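You operate a simulated robot arm through the tools that you are given. There is no shell and no other tool. Be economical: measure what you need, move in short steps, check, and stop when the job is done.

You run a simulated two-armed robot. Do the job below in one go: nothing can be reset, and whatever is moved stays where it is left.

## Task
Pick up the teal tube from the door half of the small table with one hand, pass it to the other hand and put it on the top of the black bench.

It is judged by the outcome, as a careful person would: the job done as asked, and still so three seconds after it is handed in. It fails if anything else is knocked over, pushed out of place, dropped, spilled or broken.

## Robot
Two 7-joint arms with two-finger grippers on one trunk, on a base that drives. Base frame: it is fixed to the floor where the robot stands at the start and does not move with it; the origin is under the middle of the robot, x ahead of it, y to its left, z up; the surface under the hand at the start is at about z = 740. Lengths are in mm, angles in rad, forces in N, time in s.
The left shoulder is at the start at [45, 156, 1106], the right one opposite. With the tool pointing down near the work surface each hand reaches from about 260 to 740 mm from the robot's upright axis, wherever it stands, measured 20 degrees to its own side. Places, roughly: top of the black bench [-4100, 1300, 700]. Payload 2.45 kg a hand.
Tool frame (each hand has its own): the origin (TCP) lies between the finger pads and is the grasp point; the fingertips stand 26 mm ahead of it; z points along the fingers, y is the line along which they close. Largest opening 96 mm; the body of the gripper starts 69 mm behind the TCP.
Orientation is told as [roll, pitch, yaw] about the base's x, y, z axes, in that order, counted from this pose: with the fingers straight down and closing along the base's y, the tool's x points along the base's -x, its y along +y and its z along -z.

## Interface
- The arms move only by the tool jog_arm. It takes "left_steps", "right_steps" or both (then of equal length, played together; a hand with none holds still); each is a list of rows, each a list of 7 numbers: the shift along the tool's x, y, z in mm, then the turn, a rotation vector about the tool's x, y, z in rad, then the finger opening in mm, from 0 to 96. In form: [[tx, ty, tz, rx, ry, rz, hand], ...]. A call has 1 to 10 rows; each row shifts and turns the commanded pose from where the row before left it, along the tool's axes as they then stand. Each row takes 0.2 s and may step no farther than 50 mm and 0.15 rad from the row before; otherwise, or with a gripper value out of range, the whole call is refused. Where a pose cannot be reached the arm comes as near as it can. A force on the tool above 40 N (or 10 N above the force at the start of the call, whichever is more), or a blocked arm, ends the call early, and 0.2 s more pass. Each finger halts on what it meets, pressing with about 21 N; the grip force reading is that of the motor and also rises with nothing between the fingers. The clock runs only during rows and for 0.2 s after the last one: add rows that do not move to give the fingers time. The reply holds the time, the measured pose of the TCP, the force on the tool along the base axes, the opening and the grip force, in the units named above and with some noise, with the torque about the TCP (base axes, N m) and any sound that the robot's microphone picked up.
- Cameras (640 x 400 px; columns grow to the right, rows downward): "scene" is now at [113.2, -24.5, 1566.6]; the picture's right is [-0.26, -0.97, -0.00], its down [-0.83, 0.23, -0.50] and it looks along [0.49, -0.13, -0.86] (base axes); focal length 285 px, centre (320, 200). "left" rides on the left gripper at [82, -3, -98] in its tool frame; the picture's right is [0.04, 1.00, 0.00], its down [-0.73, 0.03, -0.68] and it looks along [-0.68, 0.03, 0.73] (tool axes); focal length 256 px, centre (320, 200). "right" rides on the right gripper at [82, 3, -98] in its tool frame; the picture's right is [-0.04, 1.00, 0.00], its down [-0.73, -0.03, -0.68] and it looks along [-0.68, -0.03, 0.73] (tool axes); focal length 256 px, centre (320, 200). There is no depth. A picture from a camera that has moved, and an enlarged one, comes with that camera's place and axes in the base frame and with its lens.
- camera(camera): a new picture of that camera. No time passes.
- move_column(by): slides the trunk up (or, below 0, down) by that many mm; the arms and the scene camera ride with it, the base frame stays. It gives what a move gives, with no picture.
- drive_base(legs): drives the robot by 1 to 6 legs, each [ahead, left, turn to the left] in mm, mm and rad, along the robot's own axes; the way and the turn of a leg run together, so that a leg with both is an arc; at most 1500 mm and 3.142 rad a leg. The arms and the cameras ride along, it lands a little off, and it stops where it bumps. It gives what a move gives.
- head_to(pan, tilt): turns the head with the scene camera to pan (to the left, within 2.094 rad either way) and tilt (down, from -0.506 to 1.204), counted from straight ahead of the robot. It gives what a move gives.
- zoom(camera, box): a new picture of the part [left, top, right, bottom] of that camera's present view, enlarged. No time passes.
- finish_job(): hands the job in; it is judged then, once.

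Go step by step. Nothing tells you exact positions but the pictures and the camera data: compare them with the known pose of the tool, close in by small moves and look again before you grip or let go. The budget is 120 turns and 108 pictures, counting those below and the enlarged ones. Unless the task says otherwise, let go and move clear before handing in, and close with one line.

The tools are called after "Emit:" as a command line: name --argument value ..., lists and objects as JSON in quotes. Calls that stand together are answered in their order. jog_arm: Moves the arms, as the interface text tells. Its arguments: {"type":"object","properties":{"left_steps":{"type":"array"},"right_steps":{"type":"array"}},"required":[]} The other tools are called the same way: move_column (by) slides the trunk up or down; drive_base (legs) drives the base; head_to (pan, tilt) turns the head that bears the scene camera; camera (camera) takes a picture; zoom (camera, box) takes an enlarged picture of a part of a camera's view; finish_job () hands the job in.

At the start:

```text
time: 0.0
left_ee_pos: [451.0, -40.4, 1006.0]
left_orientation: [0.003, 0.003, 0.0]
left_wrist_force: [0.1, -0.1, 0.2]
left_wrist_torque: [0.0, 0.02, 0.0]
left_width: 96.2
left_gripper_force: 0.1
right_ee_pos: [376.9, -365.9, 1062.5]
right_orientation: [0.006, 0.001, -0.001]
right_wrist_force: [0.5, 0.0, 0.0]
right_wrist_torque: [0.02, -0.03, 0.02]
right_width: 96.0
right_gripper_force: 0.1
trunk travel left (down, up): [-275.0, 292.0]
robot x, y, heading: [-2.2, -2.3, 0.001]
head pan, tilt: [-0.264, 1.037]
```

scene: 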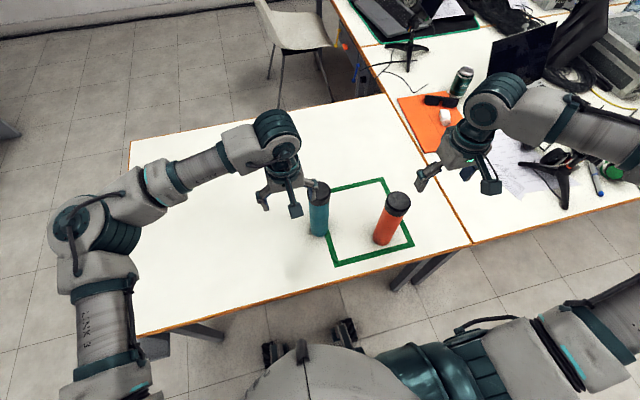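
right: 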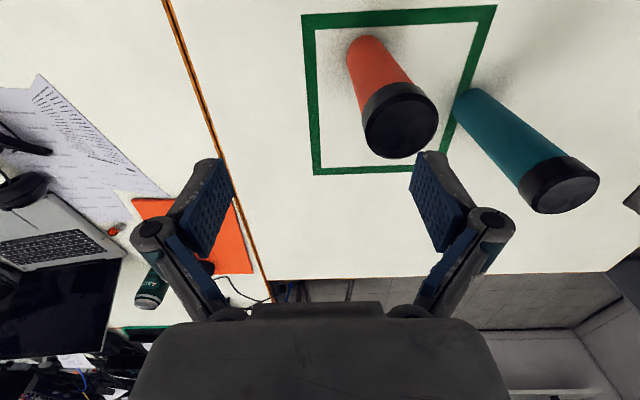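
left: 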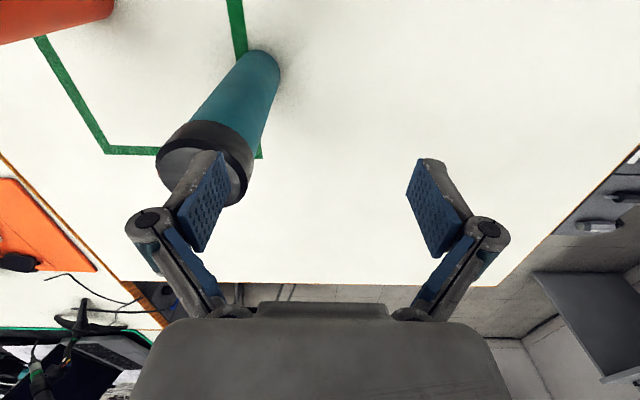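

The teal tube stands near [473, -112], about 220 mm tall, with the orange one 200 mm away. I'll look round for the bench and the surroundings first.

Emit:
head_to --pan 2.09 --tilt 0.3

Emit:
camera --camera "scene"

Emit:
head_to --pan -2.09 --tilt 0.3

Emit:
camera --camera "scene"

Emit:
head_to --pan 0.5 --tilt 0.4

Emit:
camera --camera "scene"

Emit:
head_to --pan -0.15 --tilt 0.9

Emit:
zoom --camera "scene" --box '[200, 100, 440, 250]'

```text
time: 2.2
left_ee_pos: [448.4, -37.1, 1006.9]
left_orientation: [0.0, -0.003, 0.001]
left_wrist_force: [0.9, 0.0, -0.8]
left_wrist_torque: [-0.01, 0.02, -0.04]
left_width: 95.9
left_gripper_force: 0.2
right_ee_pos: [373.8, -362.0, 1065.8]
right_orientation: [0.002, -0.002, -0.001]
right_wrist_force: [-0.1, 0.2, -0.4]
right_wrist_torque: [0.04, 0.0, 0.0]
right_width: 96.0
right_gripper_force: 0.1
trunk travel left (down, up): [-275.0, 292.0]
robot x, y, heading: [1.0, -4.0, 0.002]
head pan, tilt: [2.089, 0.3]
```

```text
104 pictures are left
camera scene: at [2.1, 76.1, 1629.3], right [0.87, 0.49, 0.0], down [0.14, -0.25, -0.96], along [-0.47, 0.83, -0.29], focal length 285 px, centre (320, 200)
```

scene: 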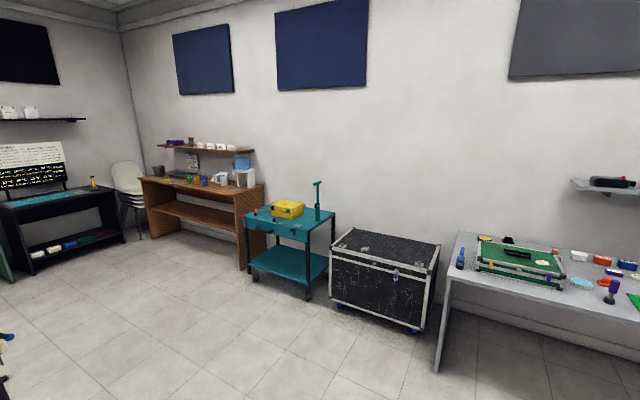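

```text
time: 5.6
left_ee_pos: [448.0, -37.9, 1006.7]
left_orientation: [0.003, 0.0, 0.0]
left_wrist_force: [0.2, -0.4, -0.1]
left_wrist_torque: [-0.02, 0.01, 0.01]
left_width: 95.6
left_gripper_force: 0.0
right_ee_pos: [374.6, -362.6, 1064.7]
right_orientation: [0.003, -0.004, 0.0]
right_wrist_force: [0.3, -0.3, 0.6]
right_wrist_torque: [0.0, -0.02, 0.05]
right_width: 96.1
right_gripper_force: 0.0
trunk travel left (down, up): [-275.0, 292.0]
robot x, y, heading: [3.6, -3.9, -0.005]
head pan, tilt: [-2.089, 0.3]
```

```text
103 pictures are left
camera scene: at [2.1, -85.9, 1628.9], right [-0.87, 0.5, 0.0], down [0.14, 0.26, -0.96], along [-0.47, -0.83, -0.3], focal length 285 px, centre (320, 200)
```

scene: 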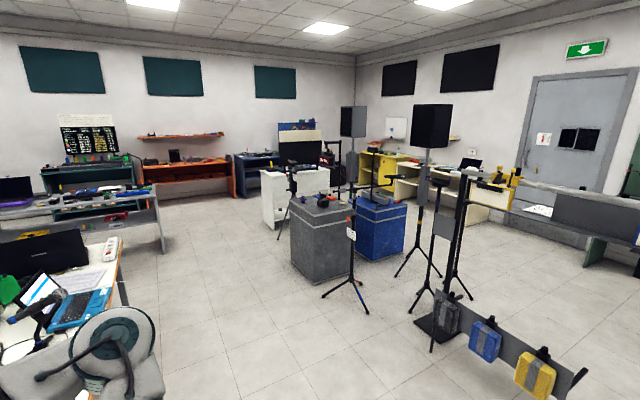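

```text
time: 7.9
left_ee_pos: [447.9, -38.5, 1006.1]
left_orientation: [0.003, -0.001, 0.001]
left_wrist_force: [0.7, 0.4, -0.5]
left_wrist_torque: [-0.03, 0.03, 0.01]
left_width: 95.7
left_gripper_force: 0.1
right_ee_pos: [374.1, -362.7, 1064.7]
right_orientation: [0.0, -0.001, 0.0]
right_wrist_force: [-0.4, 0.8, 1.1]
right_wrist_torque: [0.04, -0.01, 0.01]
right_width: 95.9
right_gripper_force: 0.1
trunk travel left (down, up): [-275.0, 292.0]
robot x, y, heading: [2.4, 2.1, -0.003]
head pan, tilt: [0.499, 0.4]
```

```text
102 pictures are left
camera scene: at [129.7, 39.6, 1619.5], right [0.48, -0.88, 0.0], down [-0.35, -0.18, -0.92], along [0.81, 0.44, -0.39], focal length 285 px, centre (320, 200)
```

scene: 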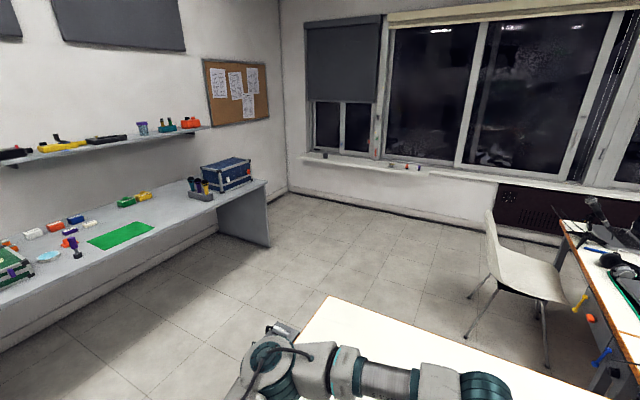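

```text
time: 8.9
left_ee_pos: [447.3, -37.0, 1007.2]
left_orientation: [0.001, -0.003, -0.001]
left_wrist_force: [0.4, -0.1, 0.1]
left_wrist_torque: [0.03, 0.01, -0.04]
left_width: 96.3
left_gripper_force: 0.0
right_ee_pos: [374.5, -363.9, 1065.5]
right_orientation: [0.003, 0.0, 0.0]
right_wrist_force: [0.3, 0.6, -0.2]
right_wrist_torque: [0.01, 0.0, -0.02]
right_width: 96.2
right_gripper_force: 0.1
trunk travel left (down, up): [-275.0, 292.0]
robot x, y, heading: [0.1, -2.3, -0.001]
head pan, tilt: [-0.15, 0.901]
```

```text
2.67 times, centred on (320, 175) of scene
camera zoom: at [122.9, -15.8, 1576.4], right [-0.15, -0.99, 0.0], down [-0.78, 0.12, -0.62], along [0.61, -0.09, -0.79], focal length 759 px, centre (320, 267)
```

zoom: 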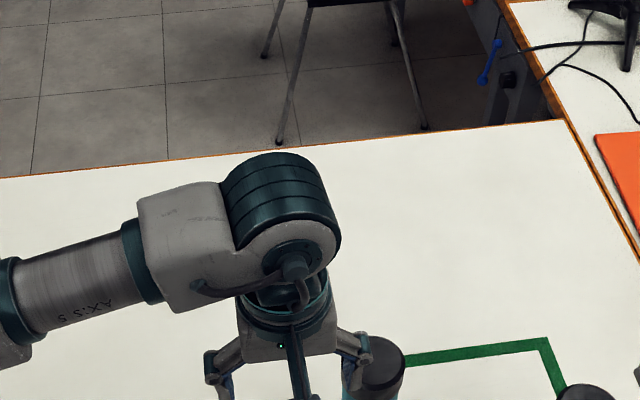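

Only one teal tube is in sight, and the black bench is at the far left rear with a lower shelf. I raise the left hand and bring it above the tube.

Emit:
jog_arm --left_steps '[[0, 0, -45, 0, 0, 0, 96], [0, 0, -45, 0, 0, 0, 96], [-13, -40, 0, 0, 0, 0, 96], [-13, -35, 0, 0, 0, 0, 96], [0, 0, 0, 0, 0, 0, 96]]'

Emit:
camera --camera "left"

Emit:
camera --camera "right"

```text
time: 10.1
left_ee_pos: [474.7, -113.7, 1097.8]
left_orientation: [0.001, -0.001, 0.0]
left_wrist_force: [0.1, -0.3, -0.6]
left_wrist_torque: [0.03, -0.02, -0.01]
left_width: 95.7
left_gripper_force: 0.0
right_ee_pos: [375.0, -363.6, 1065.6]
right_orientation: [0.002, -0.002, 0.0]
right_wrist_force: [-0.5, 0.4, 0.2]
right_wrist_torque: [0.02, 0.03, -0.04]
right_width: 95.7
right_gripper_force: 0.1
trunk travel left (down, up): [-275.0, 292.0]
robot x, y, heading: [-1.9, -0.1, -0.007]
head pan, tilt: [-0.15, 0.901]
```

```text
100 pictures are left
camera left: at [392.5, -116.7, 1195.8], right [-0.04, 1.0, 0.0], down [0.73, 0.03, 0.68], along [0.68, 0.03, -0.73], focal length 256 px, centre (320, 200)
```

left: 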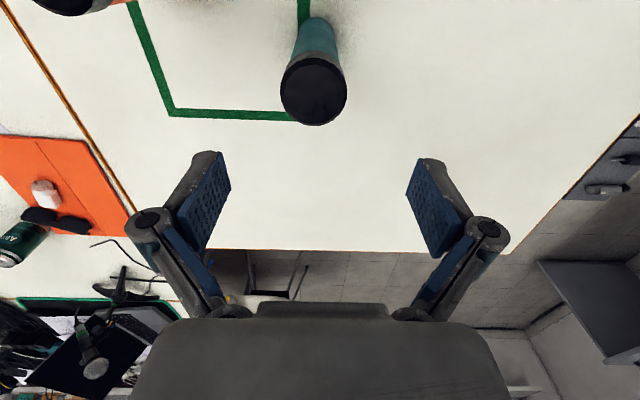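

```text
99 pictures are left
camera right: at [291.9, -360.8, 1163.4], right [0.04, 1.0, 0.0], down [0.73, -0.03, 0.68], along [0.68, -0.03, -0.73], focal length 256 px, centre (320, 200)
```

right: 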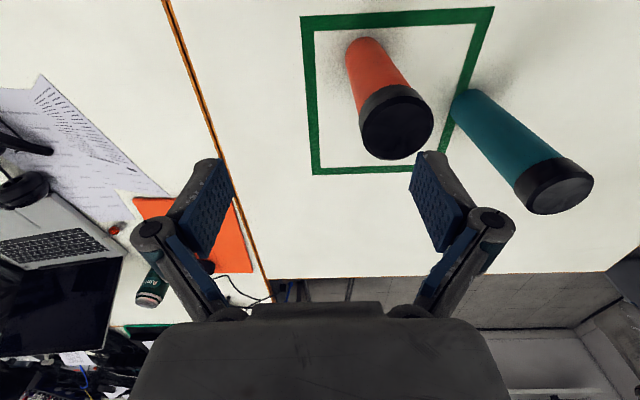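

The tube top is at about [477, -118, 960], diameter about 60 mm. I centre the hand and come down halfway, then check.

Emit:
jog_arm --left_steps '[[-3, -4, 40, 0, 0, 0, 96], [0, 0, 40, 0, 0, 0, 96], [0, 0, 22, 0, 0, 0, 96], [0, 0, 0, 0, 0, 0, 96]]'

Emit:
camera --camera "left"

Emit:
camera --camera "right"

```text
time: 11.1
left_ee_pos: [476.4, -117.0, 994.4]
left_orientation: [0.0, -0.002, 0.0]
left_wrist_force: [-1.0, 0.6, 0.8]
left_wrist_torque: [-0.01, 0.01, -0.04]
left_width: 95.8
left_gripper_force: 0.2
right_ee_pos: [374.4, -360.6, 1065.8]
right_orientation: [-0.001, 0.0, 0.0]
right_wrist_force: [0.1, -0.6, -0.2]
right_wrist_torque: [0.02, 0.02, 0.01]
right_width: 95.8
right_gripper_force: 0.0
trunk travel left (down, up): [-275.0, 292.0]
robot x, y, heading: [-0.1, 2.0, -0.001]
head pan, tilt: [-0.15, 0.901]
```

```text
98 pictures are left
camera left: at [393.4, -119.7, 1094.4], right [-0.04, 1.0, 0.0], down [0.73, 0.03, 0.68], along [0.68, 0.03, -0.73], focal length 256 px, centre (320, 200)
```

left: 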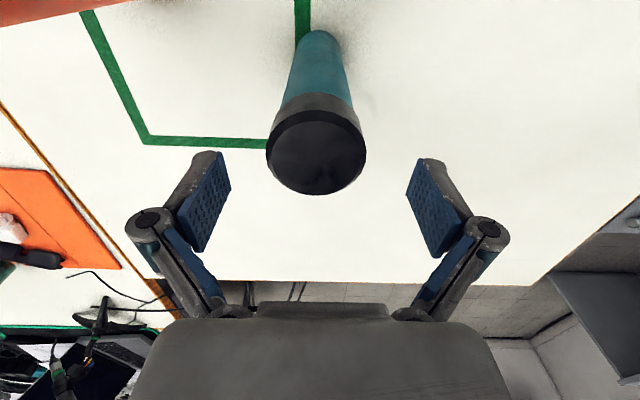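

```text
97 pictures are left
camera right: at [292.1, -359.0, 1163.9], right [0.04, 1.0, 0.0], down [0.73, -0.03, 0.68], along [0.68, -0.03, -0.73], focal length 256 px, centre (320, 200)
```

right: 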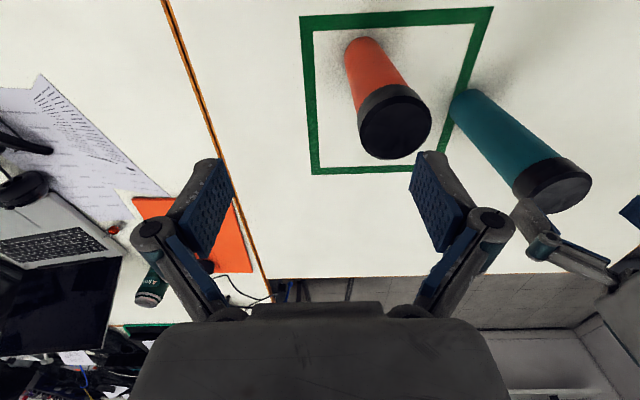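

The hand is centred over the cap; I lower it to grip just below the cap and close.

Emit:
jog_arm --left_steps '[[0, -1, 30, 0, 0, 0, 96], [0, 0, 30, 0, 0, 0, 96], [0, 0, 28, 0, 0, 0, 96], [0, 0, 0, 0, 0, 0, 96], [0, 0, 0, 0, 0, 0, 70], [0, 0, 0, 0, 0, 0, 40], [0, 0, 0, 0, 0, 0, 40], [0, 0, 0, 0, 0, 0, 30]]'

Emit:
camera --camera "left"

Emit:
camera --camera "right"

```text
time: 12.9
left_ee_pos: [476.8, -118.3, 909.6]
left_orientation: [0.0, -0.005, 0.0]
left_wrist_force: [1.9, -4.2, 21.3]
left_wrist_torque: [-0.24, -0.27, -0.06]
left_width: 85.6
left_gripper_force: 20.9
right_ee_pos: [373.1, -364.4, 1064.8]
right_orientation: [0.003, -0.004, 0.0]
right_wrist_force: [0.2, 0.2, -0.8]
right_wrist_torque: [-0.04, 0.02, 0.01]
right_width: 96.0
right_gripper_force: 0.1
trunk travel left (down, up): [-275.0, 292.0]
robot x, y, heading: [-1.1, -0.5, 0.003]
head pan, tilt: [-0.15, 0.901]
```

```text
96 pictures are left
camera left: at [393.3, -121.3, 1008.1], right [-0.04, 1.0, 0.0], down [0.73, 0.03, 0.68], along [0.68, 0.03, -0.73], focal length 256 px, centre (320, 200)
```

left: 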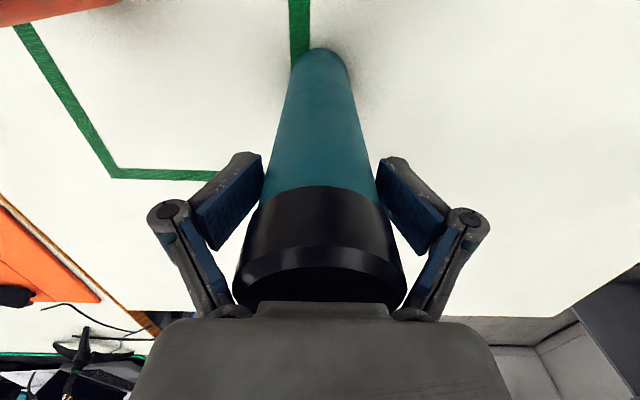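

```text
95 pictures are left
camera right: at [290.9, -360.8, 1163.8], right [0.04, 1.0, 0.0], down [0.73, -0.03, 0.68], along [0.68, -0.03, -0.73], focal length 256 px, centre (320, 200)
```

right: 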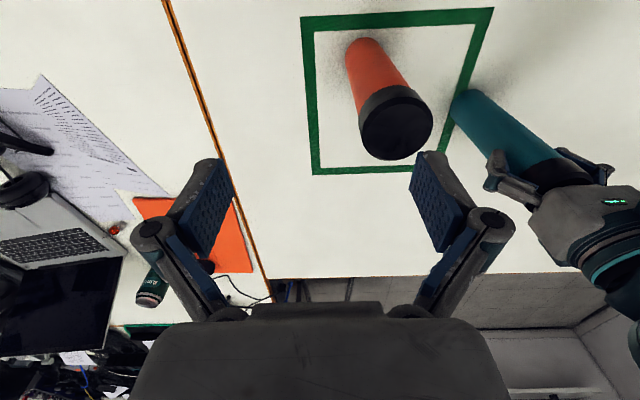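

The knuckles jam on the cap because the hand is too deep (85 mm opening, upward force). I open, rise about 20 mm and close again.

Emit:
jog_arm --left_steps '[[0, 0, 0, 0, 0, 0, 96], [0, 0, 0, 0, 0, 0, 96], [0, 0, -20, 0, 0, 0, 96], [0, 0, 0, 0, 0, 0, 96], [0, 0, 0, 0, 0, 0, 70], [0, 0, 0, 0, 0, 0, 50], [0, 0, 0, 0, 0, 0, 40]]'

Emit:
camera --camera "left"

```text
time: 14.5
left_ee_pos: [477.8, -116.8, 927.4]
left_orientation: [0.002, -0.001, 0.001]
left_wrist_force: [0.5, -1.4, 0.5]
left_wrist_torque: [-0.02, -0.05, -0.02]
left_width: 57.2
left_gripper_force: 21.3
right_ee_pos: [374.4, -362.7, 1064.7]
right_orientation: [0.0, -0.001, 0.0]
right_wrist_force: [-0.2, 0.8, -0.8]
right_wrist_torque: [0.0, -0.04, 0.04]
right_width: 96.1
right_gripper_force: 0.0
trunk travel left (down, up): [-275.0, 292.0]
robot x, y, heading: [1.0, -1.2, 0.003]
head pan, tilt: [-0.15, 0.901]
```

```text
94 pictures are left
camera left: at [394.1, -120.3, 1026.4], right [-0.04, 1.0, 0.0], down [0.73, 0.03, 0.68], along [0.68, 0.03, -0.73], focal length 256 px, centre (320, 200)
```

left: 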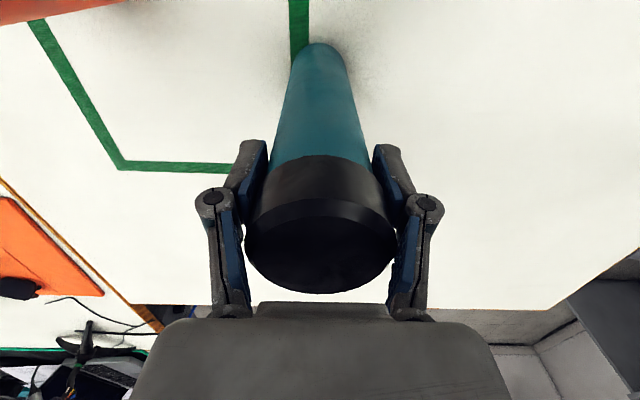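

The grip is good at 57 mm. I lift a little and check that the whole tube follows.

Emit:
jog_arm --left_steps '[[0, 0, -10, 0, 0, 0, 40], [0, 0, -20, 0, 0, 0, 40], [0, 0, -30, 0, 0, 0, 40], [0, 0, 0, 0, 0, 0, 40]]'

Emit:
camera --camera "right"

Emit:
camera --camera "left"

```text
time: 15.5
left_ee_pos: [479.1, -117.4, 986.7]
left_orientation: [0.0, 0.001, -0.001]
left_wrist_force: [0.3, 0.1, -2.3]
left_wrist_torque: [-0.01, 0.02, 0.03]
left_width: 57.3
left_gripper_force: 20.8
right_ee_pos: [375.0, -362.2, 1063.8]
right_orientation: [0.002, -0.001, 0.001]
right_wrist_force: [-0.9, -0.1, 0.9]
right_wrist_torque: [-0.02, -0.02, 0.02]
right_width: 96.0
right_gripper_force: 0.1
trunk travel left (down, up): [-275.0, 292.0]
robot x, y, heading: [-1.5, 3.6, 0.002]
head pan, tilt: [-0.15, 0.901]
```

```text
93 pictures are left
camera right: at [292.7, -360.7, 1163.1], right [0.04, 1.0, 0.0], down [0.73, -0.03, 0.68], along [0.68, -0.03, -0.73], focal length 256 px, centre (320, 200)
```

right: 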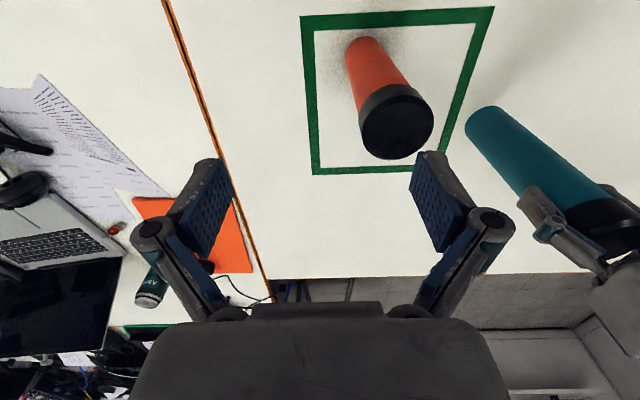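

```text
92 pictures are left
camera left: at [397.0, -120.6, 1085.8], right [-0.04, 1.0, 0.0], down [0.73, 0.03, 0.68], along [0.68, 0.03, -0.73], focal length 256 px, centre (320, 200)
```

left: 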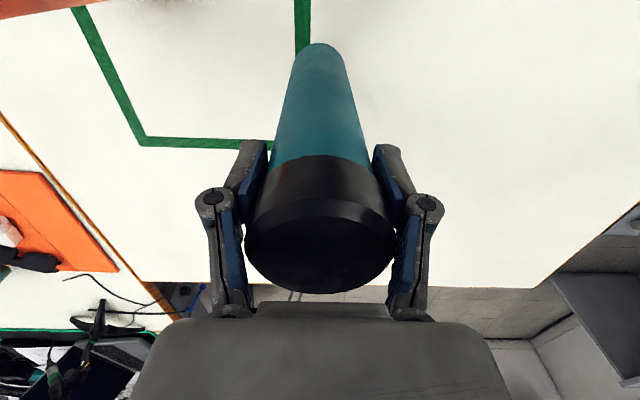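

The tube came up whole and weighs about 250 g. I raise it and shift it left, and tilt the right hand about 60° forward so it can take the tube lower down.

Emit:
jog_arm --left_steps '[[0, 0, -48, 0, 0, 0, 40], [0, 0, -48, 0, 0, 0, 40], [0, 0, -48, 0, 0, 0, 40], [0, 0, -46, 0, 0, 0, 40], [5, 30, 0, 0, 0, 0, 40], [5, 30, 0, 0, 0, 0, 40], [5, 30, 0, 0, 0, 0, 40], [5, 10, 0, 0, 0, 0, 40], [0, 0, 0, 0, 0, 0, 40]]' --right_steps '[[0, 0, -30, 0, 0, 0, 96], [0, 0, -20, 0, 0, 0, 96], [0, 0, 0, 0, -0.15, 0, 96], [0, 0, 0, 0, -0.15, 0, 96], [0, 0, 0, 0, -0.15, 0, 96], [0, 0, 0, 0, -0.15, 0, 96], [0, 0, 0, 0, -0.15, 0, 96], [0, 0, 0, 0, -0.15, 0, 96], [0, 0, 0, 0, -0.15, 0, 96]]'

Emit:
camera --camera "scene"

Emit:
camera --camera "right"

```text
time: 17.5
left_ee_pos: [458.7, -18.7, 1175.5]
left_orientation: [0.003, 0.0, 0.002]
left_wrist_force: [0.5, 0.4, -1.8]
left_wrist_torque: [0.04, -0.03, -0.01]
left_width: 57.3
left_gripper_force: 20.9
right_ee_pos: [397.3, -384.1, 1132.1]
right_orientation: [0.009, -1.053, -0.005]
right_wrist_force: [-0.4, -0.1, 0.5]
right_wrist_torque: [-0.01, 0.01, 0.03]
right_width: 96.0
right_gripper_force: 0.0
right hand out of reach, approached as far as the arm can: row 8, 9
trunk travel left (down, up): [-275.0, 292.0]
robot x, y, heading: [-4.1, -5.2, -0.0]
head pan, tilt: [-0.15, 0.901]
```

```text
91 pictures are left
camera scene: at [122.8, -18.4, 1576.3], right [-0.15, -0.99, 0.0], down [-0.78, 0.12, -0.62], along [0.61, -0.09, -0.79], focal length 285 px, centre (320, 200)
```

scene: 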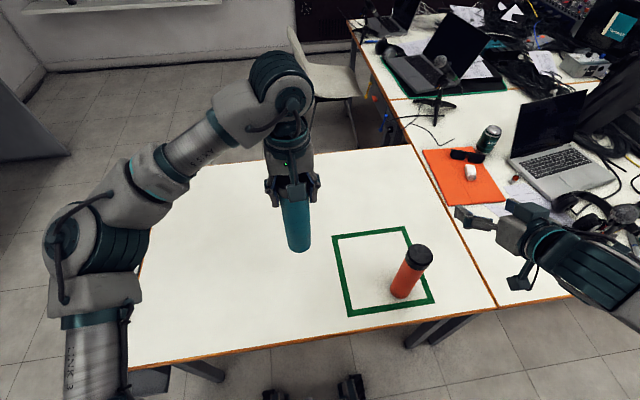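

```text
90 pictures are left
camera right: at [272.0, -381.4, 1109.2], right [0.02, 1.0, 0.04], down [-0.23, -0.03, 0.97], along [0.97, -0.03, 0.23], focal length 256 px, centre (320, 200)
```

right: 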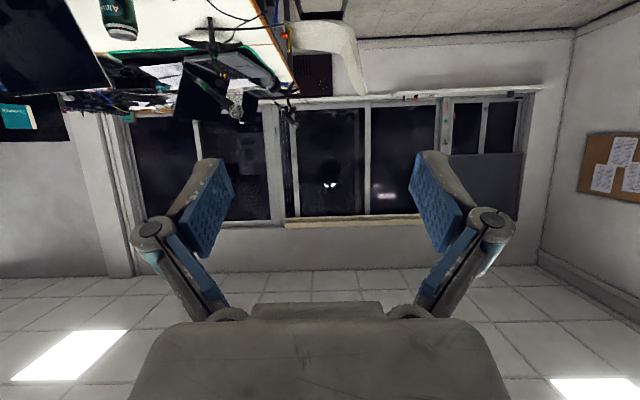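

The right hand ran out of reach close in. I move the tube forward a bit, and bring the right hand forward and turn it 40° to the left.

Emit:
jog_arm --left_steps '[[-40, -10, 0, 0, 0, 0, 40], [-41, -11, 0, 0, 0, 0, 40], [0, 0, 0, 0, 0, 0, 40], [0, 0, 0, 0, 0, 0, 40], [0, 0, 0, 0, 0, 0, 40], [0, 0, 0, 0, 0, 0, 40], [0, 0, 0, 0, 0, 0, 40], [0, 0, 0, 0, 0, 0, 40]]' --right_steps '[[-15, 30, 26, 0, 0, 0, 96], [-15, 30, 26, 0, 0, 0, 96], [0, 0, 0, -0.1215, 0, -0.07, 96], [0, 0, 0, -0.1215, 0, -0.07, 96], [0, 0, 0, -0.1215, 0, -0.07, 96], [0, 0, 0, -0.1215, 0, -0.07, 96], [0, 0, 0, -0.1215, 0, -0.07, 96], [0, 0, 0, 0, 0, 0, 96]]'

Emit:
camera --camera "right"

```text
time: 19.3
left_ee_pos: [539.1, -39.3, 1176.3]
left_orientation: [0.001, 0.001, 0.0]
left_wrist_force: [-0.2, 0.7, -2.1]
left_wrist_torque: [0.0, -0.01, -0.01]
left_width: 57.3
left_gripper_force: 20.8
right_ee_pos: [457.3, -322.1, 1132.7]
right_orientation: [-0.001, -1.053, 0.703]
right_wrist_force: [-0.1, 0.1, -0.6]
right_wrist_torque: [-0.02, -0.05, -0.01]
right_width: 95.8
right_gripper_force: 0.1
trunk travel left (down, up): [-275.0, 292.0]
robot x, y, heading: [-2.1, -3.3, -0.0]
head pan, tilt: [-0.15, 0.901]
```

```text
89 pictures are left
camera right: at [358.7, -401.0, 1110.7], right [-0.63, 0.78, 0.03], down [-0.15, -0.17, 0.97], along [0.76, 0.61, 0.23], focal length 256 px, centre (320, 200)
```

right: 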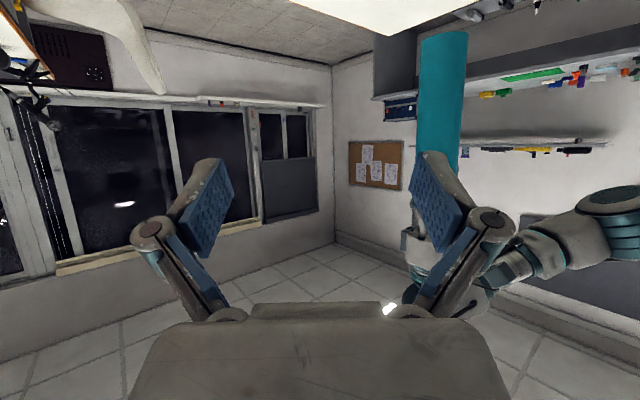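

The view agrees with the expected tube place. I bring the right hand to a standoff about 120 mm short of the tube along its finger axis.

Emit:
jog_arm --right_steps '[[-14, 32.4, 24.6, 0, 0, 0, 96], [-14, 32.4, 24.6, 0, 0, 0, 96], [-14, 32.4, 24.6, 0, 0, 0, 96], [-14, 32.4, 24.6, 0, 0, 0, 96], [-14, 32.4, 24.6, 0, 0, 0, 96], [0, 0, 0, 0, 0, 0, 96]]'

Emit:
camera --camera "right"

Emit:
camera --camera "scene"

```text
time: 20.7
left_ee_pos: [538.2, -38.8, 1176.8]
left_orientation: [0.001, -0.002, 0.0]
left_wrist_force: [0.6, 0.0, -2.2]
left_wrist_torque: [0.0, 0.02, -0.03]
left_width: 57.5
left_gripper_force: 20.5
right_ee_pos: [459.6, -106.6, 1133.9]
right_orientation: [-0.004, -1.052, 0.704]
right_wrist_force: [0.3, -0.1, 1.1]
right_wrist_torque: [-0.03, -0.04, 0.03]
right_width: 95.8
right_gripper_force: 0.0
trunk travel left (down, up): [-275.0, 292.0]
robot x, y, heading: [-0.0, -1.3, 0.0]
head pan, tilt: [-0.15, 0.901]
```

```text
88 pictures are left
camera right: at [360.9, -186.1, 1111.8], right [-0.63, 0.78, 0.03], down [-0.16, -0.17, 0.97], along [0.76, 0.61, 0.23], focal length 256 px, centre (320, 200)
```

right: 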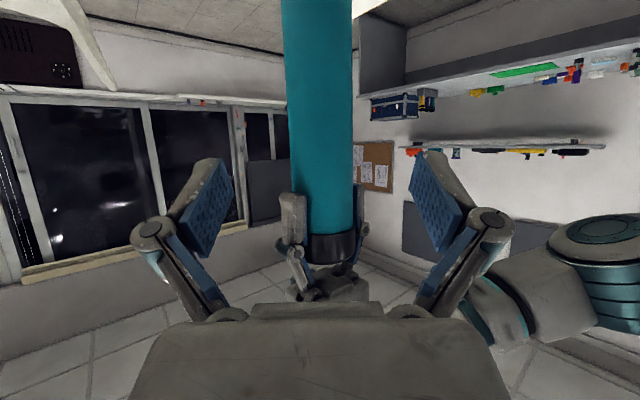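

```text
87 pictures are left
camera scene: at [123.7, -13.5, 1576.3], right [-0.15, -0.99, 0.0], down [-0.78, 0.12, -0.62], along [0.61, -0.09, -0.79], focal length 285 px, centre (320, 200)
```

scene: 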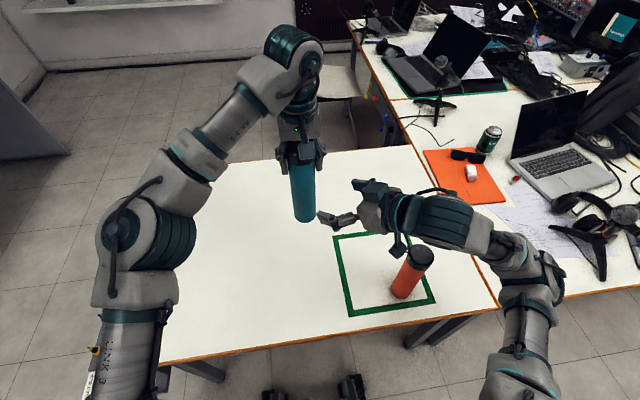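

Aligned. I advance 80 mm along the fingers and look.

Emit:
jog_arm --right_steps '[[0, 0, 30, 0, 0, 0, 96], [0, 0, 30, 0, 0, 0, 96], [0, 0, 20, 0, 0, 0, 96], [0, 0, 0, 0, 0, 0, 96]]'

Emit:
camera --camera "right"

Emit:
camera --camera "left"

```text
time: 21.7
left_ee_pos: [538.5, -39.9, 1176.0]
left_orientation: [0.002, -0.001, 0.0]
left_wrist_force: [0.3, 0.5, -2.0]
left_wrist_torque: [-0.01, 0.0, 0.02]
left_width: 57.4
left_gripper_force: 21.5
right_ee_pos: [514.1, -63.4, 1093.1]
right_orientation: [0.0, -1.053, 0.702]
right_wrist_force: [-0.4, 0.8, 0.6]
right_wrist_torque: [0.0, -0.02, -0.01]
right_width: 96.1
right_gripper_force: 0.1
trunk travel left (down, up): [-275.0, 292.0]
robot x, y, heading: [-2.6, -2.9, -0.002]
head pan, tilt: [-0.15, 0.901]
```

```text
86 pictures are left
camera right: at [415.1, -142.4, 1071.2], right [-0.63, 0.78, 0.03], down [-0.15, -0.17, 0.97], along [0.76, 0.61, 0.23], focal length 256 px, centre (320, 200)
```

right: 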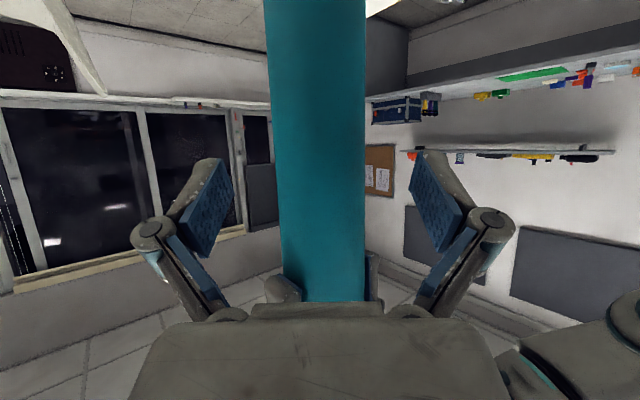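

```text
85 pictures are left
camera left: at [456.2, -43.1, 1275.3], right [-0.04, 1.0, 0.0], down [0.73, 0.03, 0.68], along [0.68, 0.03, -0.73], focal length 256 px, centre (320, 200)
```

left: 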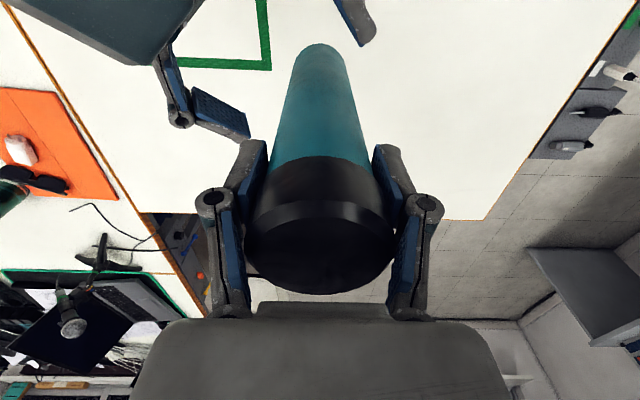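

Well centred with clearance to the left fingers. I advance the last 38 mm and close the right hand.

Emit:
jog_arm --right_steps '[[0, 0, 20, 0, 0, 0, 96], [0, 0, 18, 0, 0, 0, 96], [0, 0, 0, 0, 0, 0, 96], [0, 0, 0, 0, 0, 0, 75], [0, 0, 0, 0, 0, 0, 60], [0, 0, 0, 0, 0, 0, 40], [0, 0, 0, 0, 0, 0, 40]]'

Emit:
camera --camera "right"

Emit:
camera --camera "left"

```text
time: 23.3
left_ee_pos: [539.5, -37.3, 1176.0]
left_orientation: [0.001, -0.002, 0.0]
left_wrist_force: [0.6, 1.4, -2.0]
left_wrist_torque: [0.02, -0.06, -0.03]
left_width: 57.4
left_gripper_force: 21.2
right_ee_pos: [539.7, -39.8, 1073.3]
right_orientation: [-0.001, -1.054, 0.701]
right_wrist_force: [0.3, -1.0, -1.1]
right_wrist_torque: [0.1, 0.01, 0.09]
right_width: 55.7
right_gripper_force: 20.8
trunk travel left (down, up): [-275.0, 292.0]
robot x, y, heading: [-2.2, -0.9, -0.004]
head pan, tilt: [-0.15, 0.901]
```

```text
84 pictures are left
camera right: at [440.9, -119.7, 1051.3], right [-0.63, 0.78, 0.03], down [-0.15, -0.17, 0.97], along [0.76, 0.61, 0.22], focal length 256 px, centre (320, 200)
```

right: 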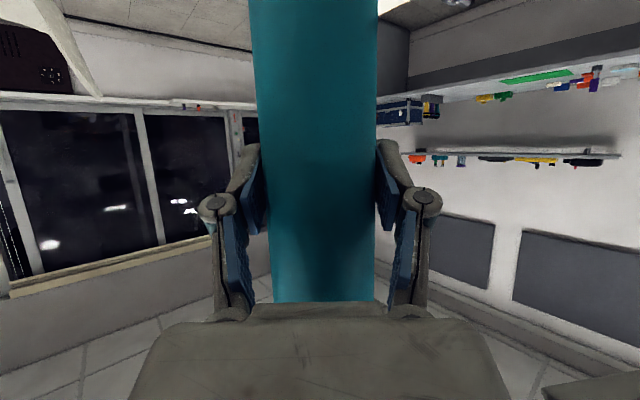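

```text
83 pictures are left
camera left: at [456.7, -41.5, 1275.2], right [-0.04, 1.0, 0.0], down [0.73, 0.03, 0.68], along [0.68, 0.03, -0.73], focal length 256 px, centre (320, 200)
```

left: 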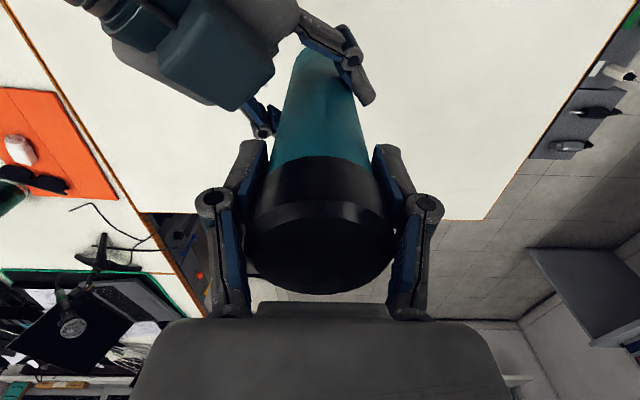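

Both hands hold the tube. I open the left and draw it straight up, then away to the left.

Emit:
jog_arm --left_steps '[[0, 0, 0, 0, 0, 0, 70], [0, 0, 0, 0, 0, 0, 96], [0, 0, 0, 0, 0, 0, 96], [0, 0, -40, 0, 0, 0, 96], [0, 0, -45, 0, 0, 0, 96], [0, 0, -30, 0, 0, 0, 96], [0, 40, 0, 0, 0, 0, 96], [0, 45, 0, 0, 0, 0, 96], [0, 45, 0, 0, 0, 0, 96], [0, 0, 0, 0, 0, 0, 96]]'

Emit:
camera --camera "scene"

Emit:
camera --camera "left"

```text
time: 25.5
left_ee_pos: [526.0, 89.7, 1261.9]
left_orientation: [0.004, -0.003, -0.002]
left_wrist_force: [0.1, -0.3, -0.1]
left_wrist_torque: [0.03, 0.0, -0.01]
left_width: 95.9
left_gripper_force: 0.0
left hand out of reach, approached as far as the arm can: row 5, 6
right_ee_pos: [538.9, -43.2, 1073.8]
right_orientation: [0.0, -1.052, 0.7]
right_wrist_force: [-0.4, 0.8, -0.3]
right_wrist_torque: [0.0, -0.02, 0.0]
right_width: 55.3
right_gripper_force: 21.5
trunk travel left (down, up): [-275.0, 292.0]
robot x, y, heading: [-1.9, -2.7, 0.001]
head pan, tilt: [-0.15, 0.901]
```

```text
82 pictures are left
camera scene: at [124.4, -16.5, 1576.2], right [-0.15, -0.99, 0.0], down [-0.78, 0.12, -0.62], along [0.61, -0.09, -0.79], focal length 285 px, centre (320, 200)
```

scene: 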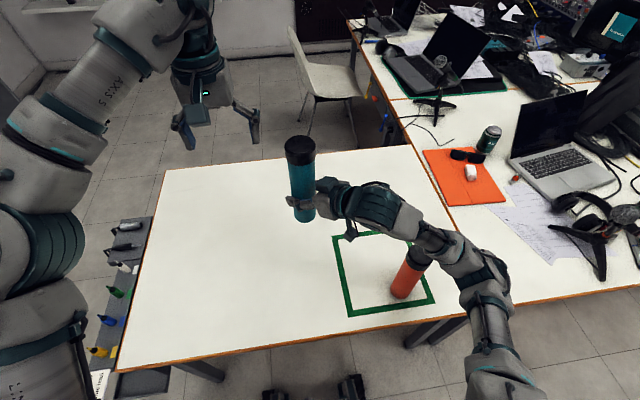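

```text
81 pictures are left
camera left: at [443.2, 86.0, 1361.3], right [-0.04, 1.0, 0.0], down [0.73, 0.03, 0.68], along [0.68, 0.03, -0.73], focal length 256 px, centre (320, 200)
```

left: 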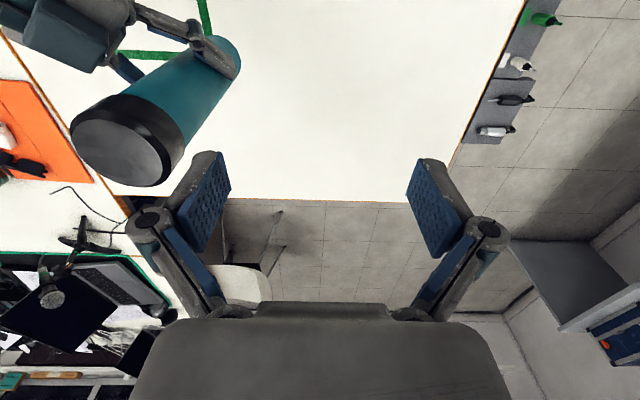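

The right hand holds the tube securely alone. I raise the trunk, pull the hands in a bit, and then back away from the table.

Emit:
move_column --by 100

Emit:
jog_arm --left_steps '[[40, 10, 0, 0, 0, 0, 96], [40, 10, 0, 0, 0, 0, 96], [0, 0, 0, 0, 0, 0, 96]]' --right_steps '[[5, -25, -25, 0, 0, 0, 30], [5, -25, -25, 0, 0, 0, 30], [0, 0, 0, 0, 0, 0, 30]]'

Emit:
drive_base --legs '[[-500, 0, 0]]'

Emit:
head_to --pan 2.09 --tilt 0.5

Emit:
camera --camera "scene"

```text
time: 26.9
left_ee_pos: [528.5, 94.7, 1359.5]
left_orientation: [0.001, 0.0, -0.001]
left_wrist_force: [0.3, -0.4, -0.5]
left_wrist_torque: [0.0, 0.0, 0.02]
left_width: 95.9
left_gripper_force: 0.0
right_ee_pos: [540.2, -39.9, 1173.1]
right_orientation: [-0.001, -1.052, 0.702]
right_wrist_force: [-0.6, 0.5, -2.3]
right_wrist_torque: [0.04, 0.02, 0.03]
right_width: 55.3
right_gripper_force: 20.9
trunk travel left (down, up): [-375.0, 192.0]
robot x, y, heading: [1.9, 3.1, 0.004]
head pan, tilt: [-0.15, 0.901]
```

```text
time: 27.6
left_ee_pos: [446.7, 114.1, 1357.6]
left_orientation: [0.001, 0.001, -0.001]
left_wrist_force: [-0.9, 0.7, -0.2]
left_wrist_torque: [-0.03, 0.01, 0.0]
left_width: 95.8
left_gripper_force: 0.0
right_ee_pos: [536.9, -110.1, 1188.9]
right_orientation: [0.001, -1.05, 0.698]
right_wrist_force: [1.1, 0.4, -3.0]
right_wrist_torque: [-0.03, 0.02, 0.01]
right_width: 55.6
right_gripper_force: 21.0
trunk travel left (down, up): [-375.0, 192.0]
robot x, y, heading: [0.4, 1.6, -0.005]
head pan, tilt: [-0.15, 0.901]
```

```text
time: 30.6
left_ee_pos: [-57.1, 115.7, 1358.4]
left_orientation: [0.001, -0.001, 0.004]
left_wrist_force: [0.5, -0.5, -0.9]
left_wrist_torque: [-0.01, 0.02, 0.0]
left_width: 95.9
left_gripper_force: 0.1
right_ee_pos: [34.9, -108.5, 1189.4]
right_orientation: [0.001, -1.051, 0.705]
right_wrist_force: [0.0, -0.4, -1.9]
right_wrist_torque: [-0.02, -0.01, 0.03]
right_width: 55.7
right_gripper_force: 20.9
trunk travel left (down, up): [-375.0, 192.0]
robot x, y, heading: [-502.6, -1.7, 0.006]
head pan, tilt: [-0.15, 0.901]
```

```text
time: 32.7
left_ee_pos: [-61.9, 115.3, 1359.9]
left_orientation: [0.003, -0.005, 0.003]
left_wrist_force: [0.2, 0.1, 1.2]
left_wrist_torque: [0.01, 0.0, 0.02]
left_width: 96.2
left_gripper_force: 0.0
right_ee_pos: [30.2, -107.2, 1191.0]
right_orientation: [-0.008, -1.054, 0.712]
right_wrist_force: [-0.9, 0.2, -2.4]
right_wrist_torque: [0.04, 0.02, 0.0]
right_width: 55.3
right_gripper_force: 21.2
trunk travel left (down, up): [-375.0, 192.0]
robot x, y, heading: [-500.9, -0.6, 0.002]
head pan, tilt: [2.089, 0.499]
```

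```text
80 pictures are left
camera scene: at [-542.7, 76.1, 1711.4], right [0.87, 0.5, 0.0], down [0.23, -0.41, -0.88], along [-0.44, 0.76, -0.48], focal length 285 px, centre (320, 200)
```

scene: 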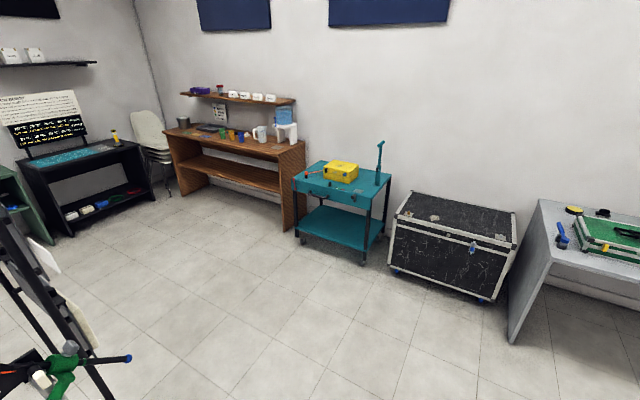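

An easel-like stand is behind the robot near [-2000, 250], and a clear lane lies at y ≈ 500–1900. I shift left, turn to face the bench and look.

Emit:
drive_base --legs '[[0, 950, 0], [0, 0, 1.57], [0, 0, 1.57]]'

Emit:
head_to --pan 0 --tilt 0.5

Emit:
camera --camera "scene"

```text
time: 45.3
left_ee_pos: [-945.3, 840.1, 1361.1]
left_orientation: [0.003, -0.006, 3.129]
left_wrist_force: [0.0, 0.3, 0.0]
left_wrist_torque: [-0.02, 0.01, 0.02]
left_width: 96.0
left_gripper_force: 0.1
right_ee_pos: [-1033.4, 1063.1, 1190.6]
right_orientation: [-0.002, -1.055, -2.453]
right_wrist_force: [0.7, 0.4, -2.1]
right_wrist_torque: [0.01, 0.01, -0.01]
right_width: 55.5
right_gripper_force: 21.5
trunk travel left (down, up): [-375.0, 192.0]
robot x, y, heading: [-502.5, 949.2, 3.132]
head pan, tilt: [2.089, 0.499]
```

```text
time: 47.2
left_ee_pos: [-942.2, 826.2, 1361.3]
left_orientation: [-0.007, -0.009, 3.13]
left_wrist_force: [0.7, -0.5, -0.2]
left_wrist_torque: [0.03, 0.03, 0.01]
left_width: 96.2
left_gripper_force: 0.0
right_ee_pos: [-1029.5, 1052.5, 1193.2]
right_orientation: [-0.021, -1.05, -2.435]
right_wrist_force: [0.7, -0.5, -2.7]
right_wrist_torque: [0.03, 0.01, 0.01]
right_width: 55.5
right_gripper_force: 21.2
trunk travel left (down, up): [-375.0, 192.0]
robot x, y, heading: [-504.5, 946.3, 3.13]
head pan, tilt: [0.0, 0.499]
```

```text
79 pictures are left
camera scene: at [-600.2, 946.5, 1710.8], right [0.01, 1.0, 0.0], down [0.48, -0.01, -0.88], along [-0.88, 0.01, -0.48], focal length 285 px, centre (320, 200)
```

scene: 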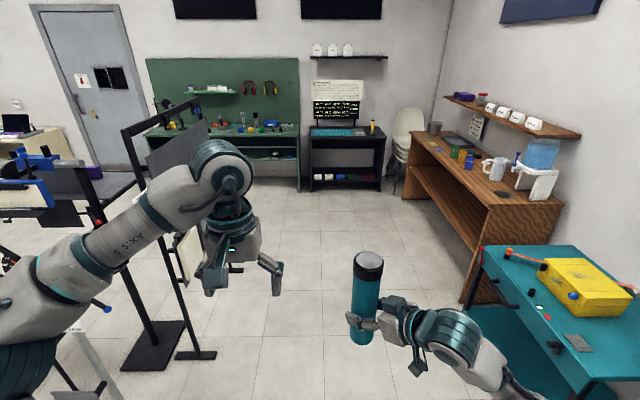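

The bench is dead ahead beyond open floor. I drive 2.2 m toward it, drifting right to about y = 1250, and look again.

Emit:
drive_base --legs '[[1100, -150, 0.01], [1100, -150, 0]]'

Emit:
camera --camera "scene"

Emit:
zoom --camera "scene" --box '[240, 60, 440, 185]'

```text
time: 58.2
left_ee_pos: [-3140.5, 1135.3, 1360.5]
left_orientation: [-0.005, -0.008, -3.133]
left_wrist_force: [0.7, 0.0, -0.6]
left_wrist_torque: [0.01, 0.03, 0.02]
left_width: 96.0
left_gripper_force: 0.0
right_ee_pos: [-3234.1, 1359.4, 1192.9]
right_orientation: [-0.019, -1.052, -2.418]
right_wrist_force: [-0.3, -0.9, -1.0]
right_wrist_torque: [0.02, -0.03, 0.0]
right_width: 55.4
right_gripper_force: 21.4
trunk travel left (down, up): [-375.0, 192.0]
robot x, y, heading: [-2707.6, 1261.9, -3.138]
head pan, tilt: [0.0, 0.499]
```

```text
78 pictures are left
camera scene: at [-2801.4, 1265.3, 1710.9], right [-0.01, 1.0, 0.0], down [0.48, 0.0, -0.88], along [-0.88, -0.01, -0.48], focal length 285 px, centre (320, 200)
```

scene: 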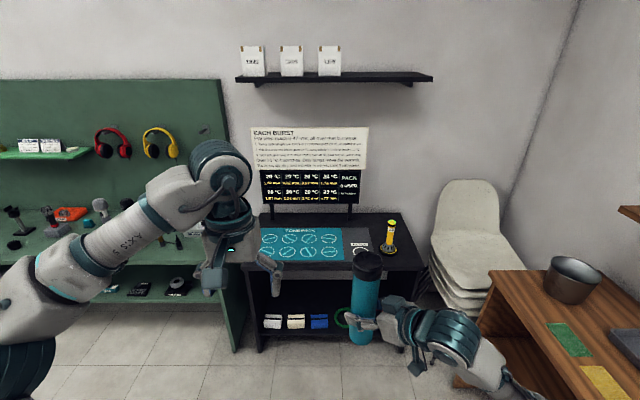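

```text
3.20 times, centred on (340, 122) of scene
camera zoom: at [-2801.4, 1265.3, 1710.9], right [-0.01, 1.0, 0.0], down [0.48, 0.0, -0.88], along [-0.88, -0.01, -0.48], focal length 911 px, centre (256, 448)
```

zoom: 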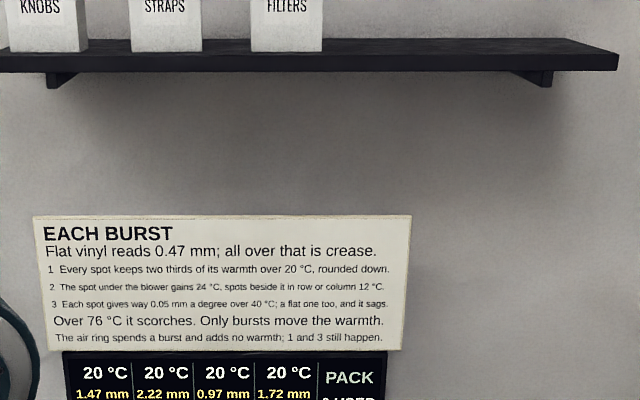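

A work station with a mat and a display occupies part of the bench top. I zoom in on the top to find free black surface.

Emit:
zoom --camera "scene" --box '[240, 200, 440, 325]'

```text
3.20 times, centred on (340, 262) of scene
camera zoom: at [-2801.4, 1265.3, 1710.9], right [-0.01, 1.0, 0.0], down [0.48, 0.0, -0.88], along [-0.88, -0.01, -0.48], focal length 911 px, centre (256, 0)
```

zoom: 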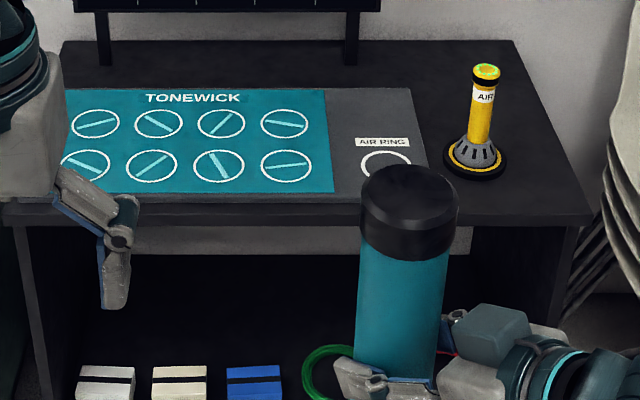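

Free black surface: the strip behind the grey panel, around [-4365, 1545], between the display and the yellow nozzle. I straighten the right hand to point ahead, move the left arm aside and drive nearer for a better view.

Emit:
jog_arm --left_steps '[[20, 45, 0, 0, 0, 0, 96], [20, 45, 0, 0, 0, 0, 96], [20, 45, 0, 0, 0, 0, 96], [20, 30, 0, 0, 0, 0, 96], [0, 0, 0, 0, 0, 0, 96], [0, 0, 0, 0, 0, 0, 96]]' --right_steps '[[0, 0, 0, 0.125, 0, 0.0713, 30], [0, 0, 0, 0.125, 0, 0.0713, 30], [0, 0, 0, 0.125, 0, 0.0713, 30], [0, 0, 0, 0.125, 0, 0.0713, 30], [0, 0, 0, 0.125, 0, 0.0713, 30], [0, 0, 0, 0, 0, 0, 30]]'

Emit:
drive_base --legs '[[450, -90, 0]]'

Emit:
head_to --pan -0.1 --tilt 0.65

Emit:
camera --camera "scene"

```text
time: 59.6
left_ee_pos: [-3056.0, 967.9, 1360.6]
left_orientation: [-0.007, -0.011, -3.135]
left_wrist_force: [-0.3, -0.3, -0.5]
left_wrist_torque: [0.0, 0.0, 0.0]
left_width: 96.0
left_gripper_force: 0.0
right_ee_pos: [-3230.3, 1356.3, 1195.7]
right_orientation: [-0.016, -1.061, -3.141]
right_wrist_force: [0.2, -0.3, -1.6]
right_wrist_torque: [0.03, 0.01, 0.03]
right_width: 55.4
right_gripper_force: 21.1
trunk travel left (down, up): [-375.0, 192.0]
robot x, y, heading: [-2705.1, 1261.4, -3.136]
head pan, tilt: [0.0, 0.499]
```

```text
time: 62.4
left_ee_pos: [-3504.6, 1053.5, 1360.6]
left_orientation: [-0.006, -0.011, -3.128]
left_wrist_force: [0.4, -0.8, 0.0]
left_wrist_torque: [0.01, -0.04, -0.01]
left_width: 96.1
left_gripper_force: 0.1
right_ee_pos: [-3681.9, 1440.3, 1195.9]
right_orientation: [-0.019, -1.061, -3.13]
right_wrist_force: [0.2, 0.0, -1.8]
right_wrist_torque: [0.02, 0.0, 0.02]
right_width: 55.6
right_gripper_force: 20.7
trunk travel left (down, up): [-375.0, 192.0]
robot x, y, heading: [-3157.6, 1348.9, -3.127]
head pan, tilt: [0.0, 0.499]
```

```text
time: 63.1
left_ee_pos: [-3502.7, 1052.1, 1362.4]
left_orientation: [-0.007, -0.015, -3.128]
left_wrist_force: [0.3, 0.9, -0.3]
left_wrist_torque: [0.01, 0.03, -0.01]
left_width: 95.9
left_gripper_force: 0.0
right_ee_pos: [-3680.9, 1440.1, 1196.3]
right_orientation: [-0.019, -1.063, -3.131]
right_wrist_force: [0.3, -0.1, -3.2]
right_wrist_torque: [0.02, -0.01, -0.04]
right_width: 55.4
right_gripper_force: 21.3
trunk travel left (down, up): [-375.0, 192.0]
robot x, y, heading: [-3154.0, 1347.2, -3.127]
head pan, tilt: [-0.099, 0.649]
```

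```text
75 pictures are left
camera scene: at [-3248.8, 1352.4, 1697.5], right [0.09, 1.0, 0.0], down [0.6, -0.05, -0.79], along [-0.79, 0.07, -0.61], focal length 285 px, centre (320, 200)
```

scene: 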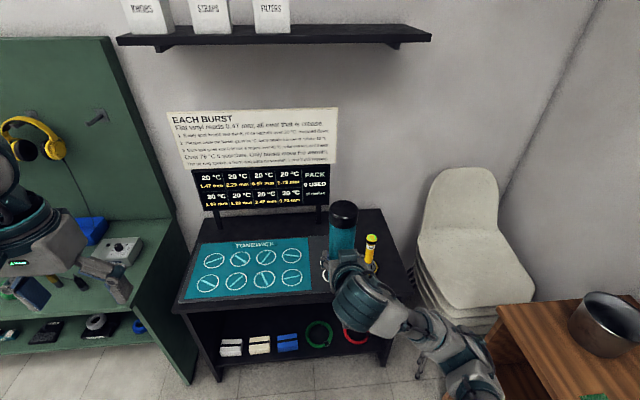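

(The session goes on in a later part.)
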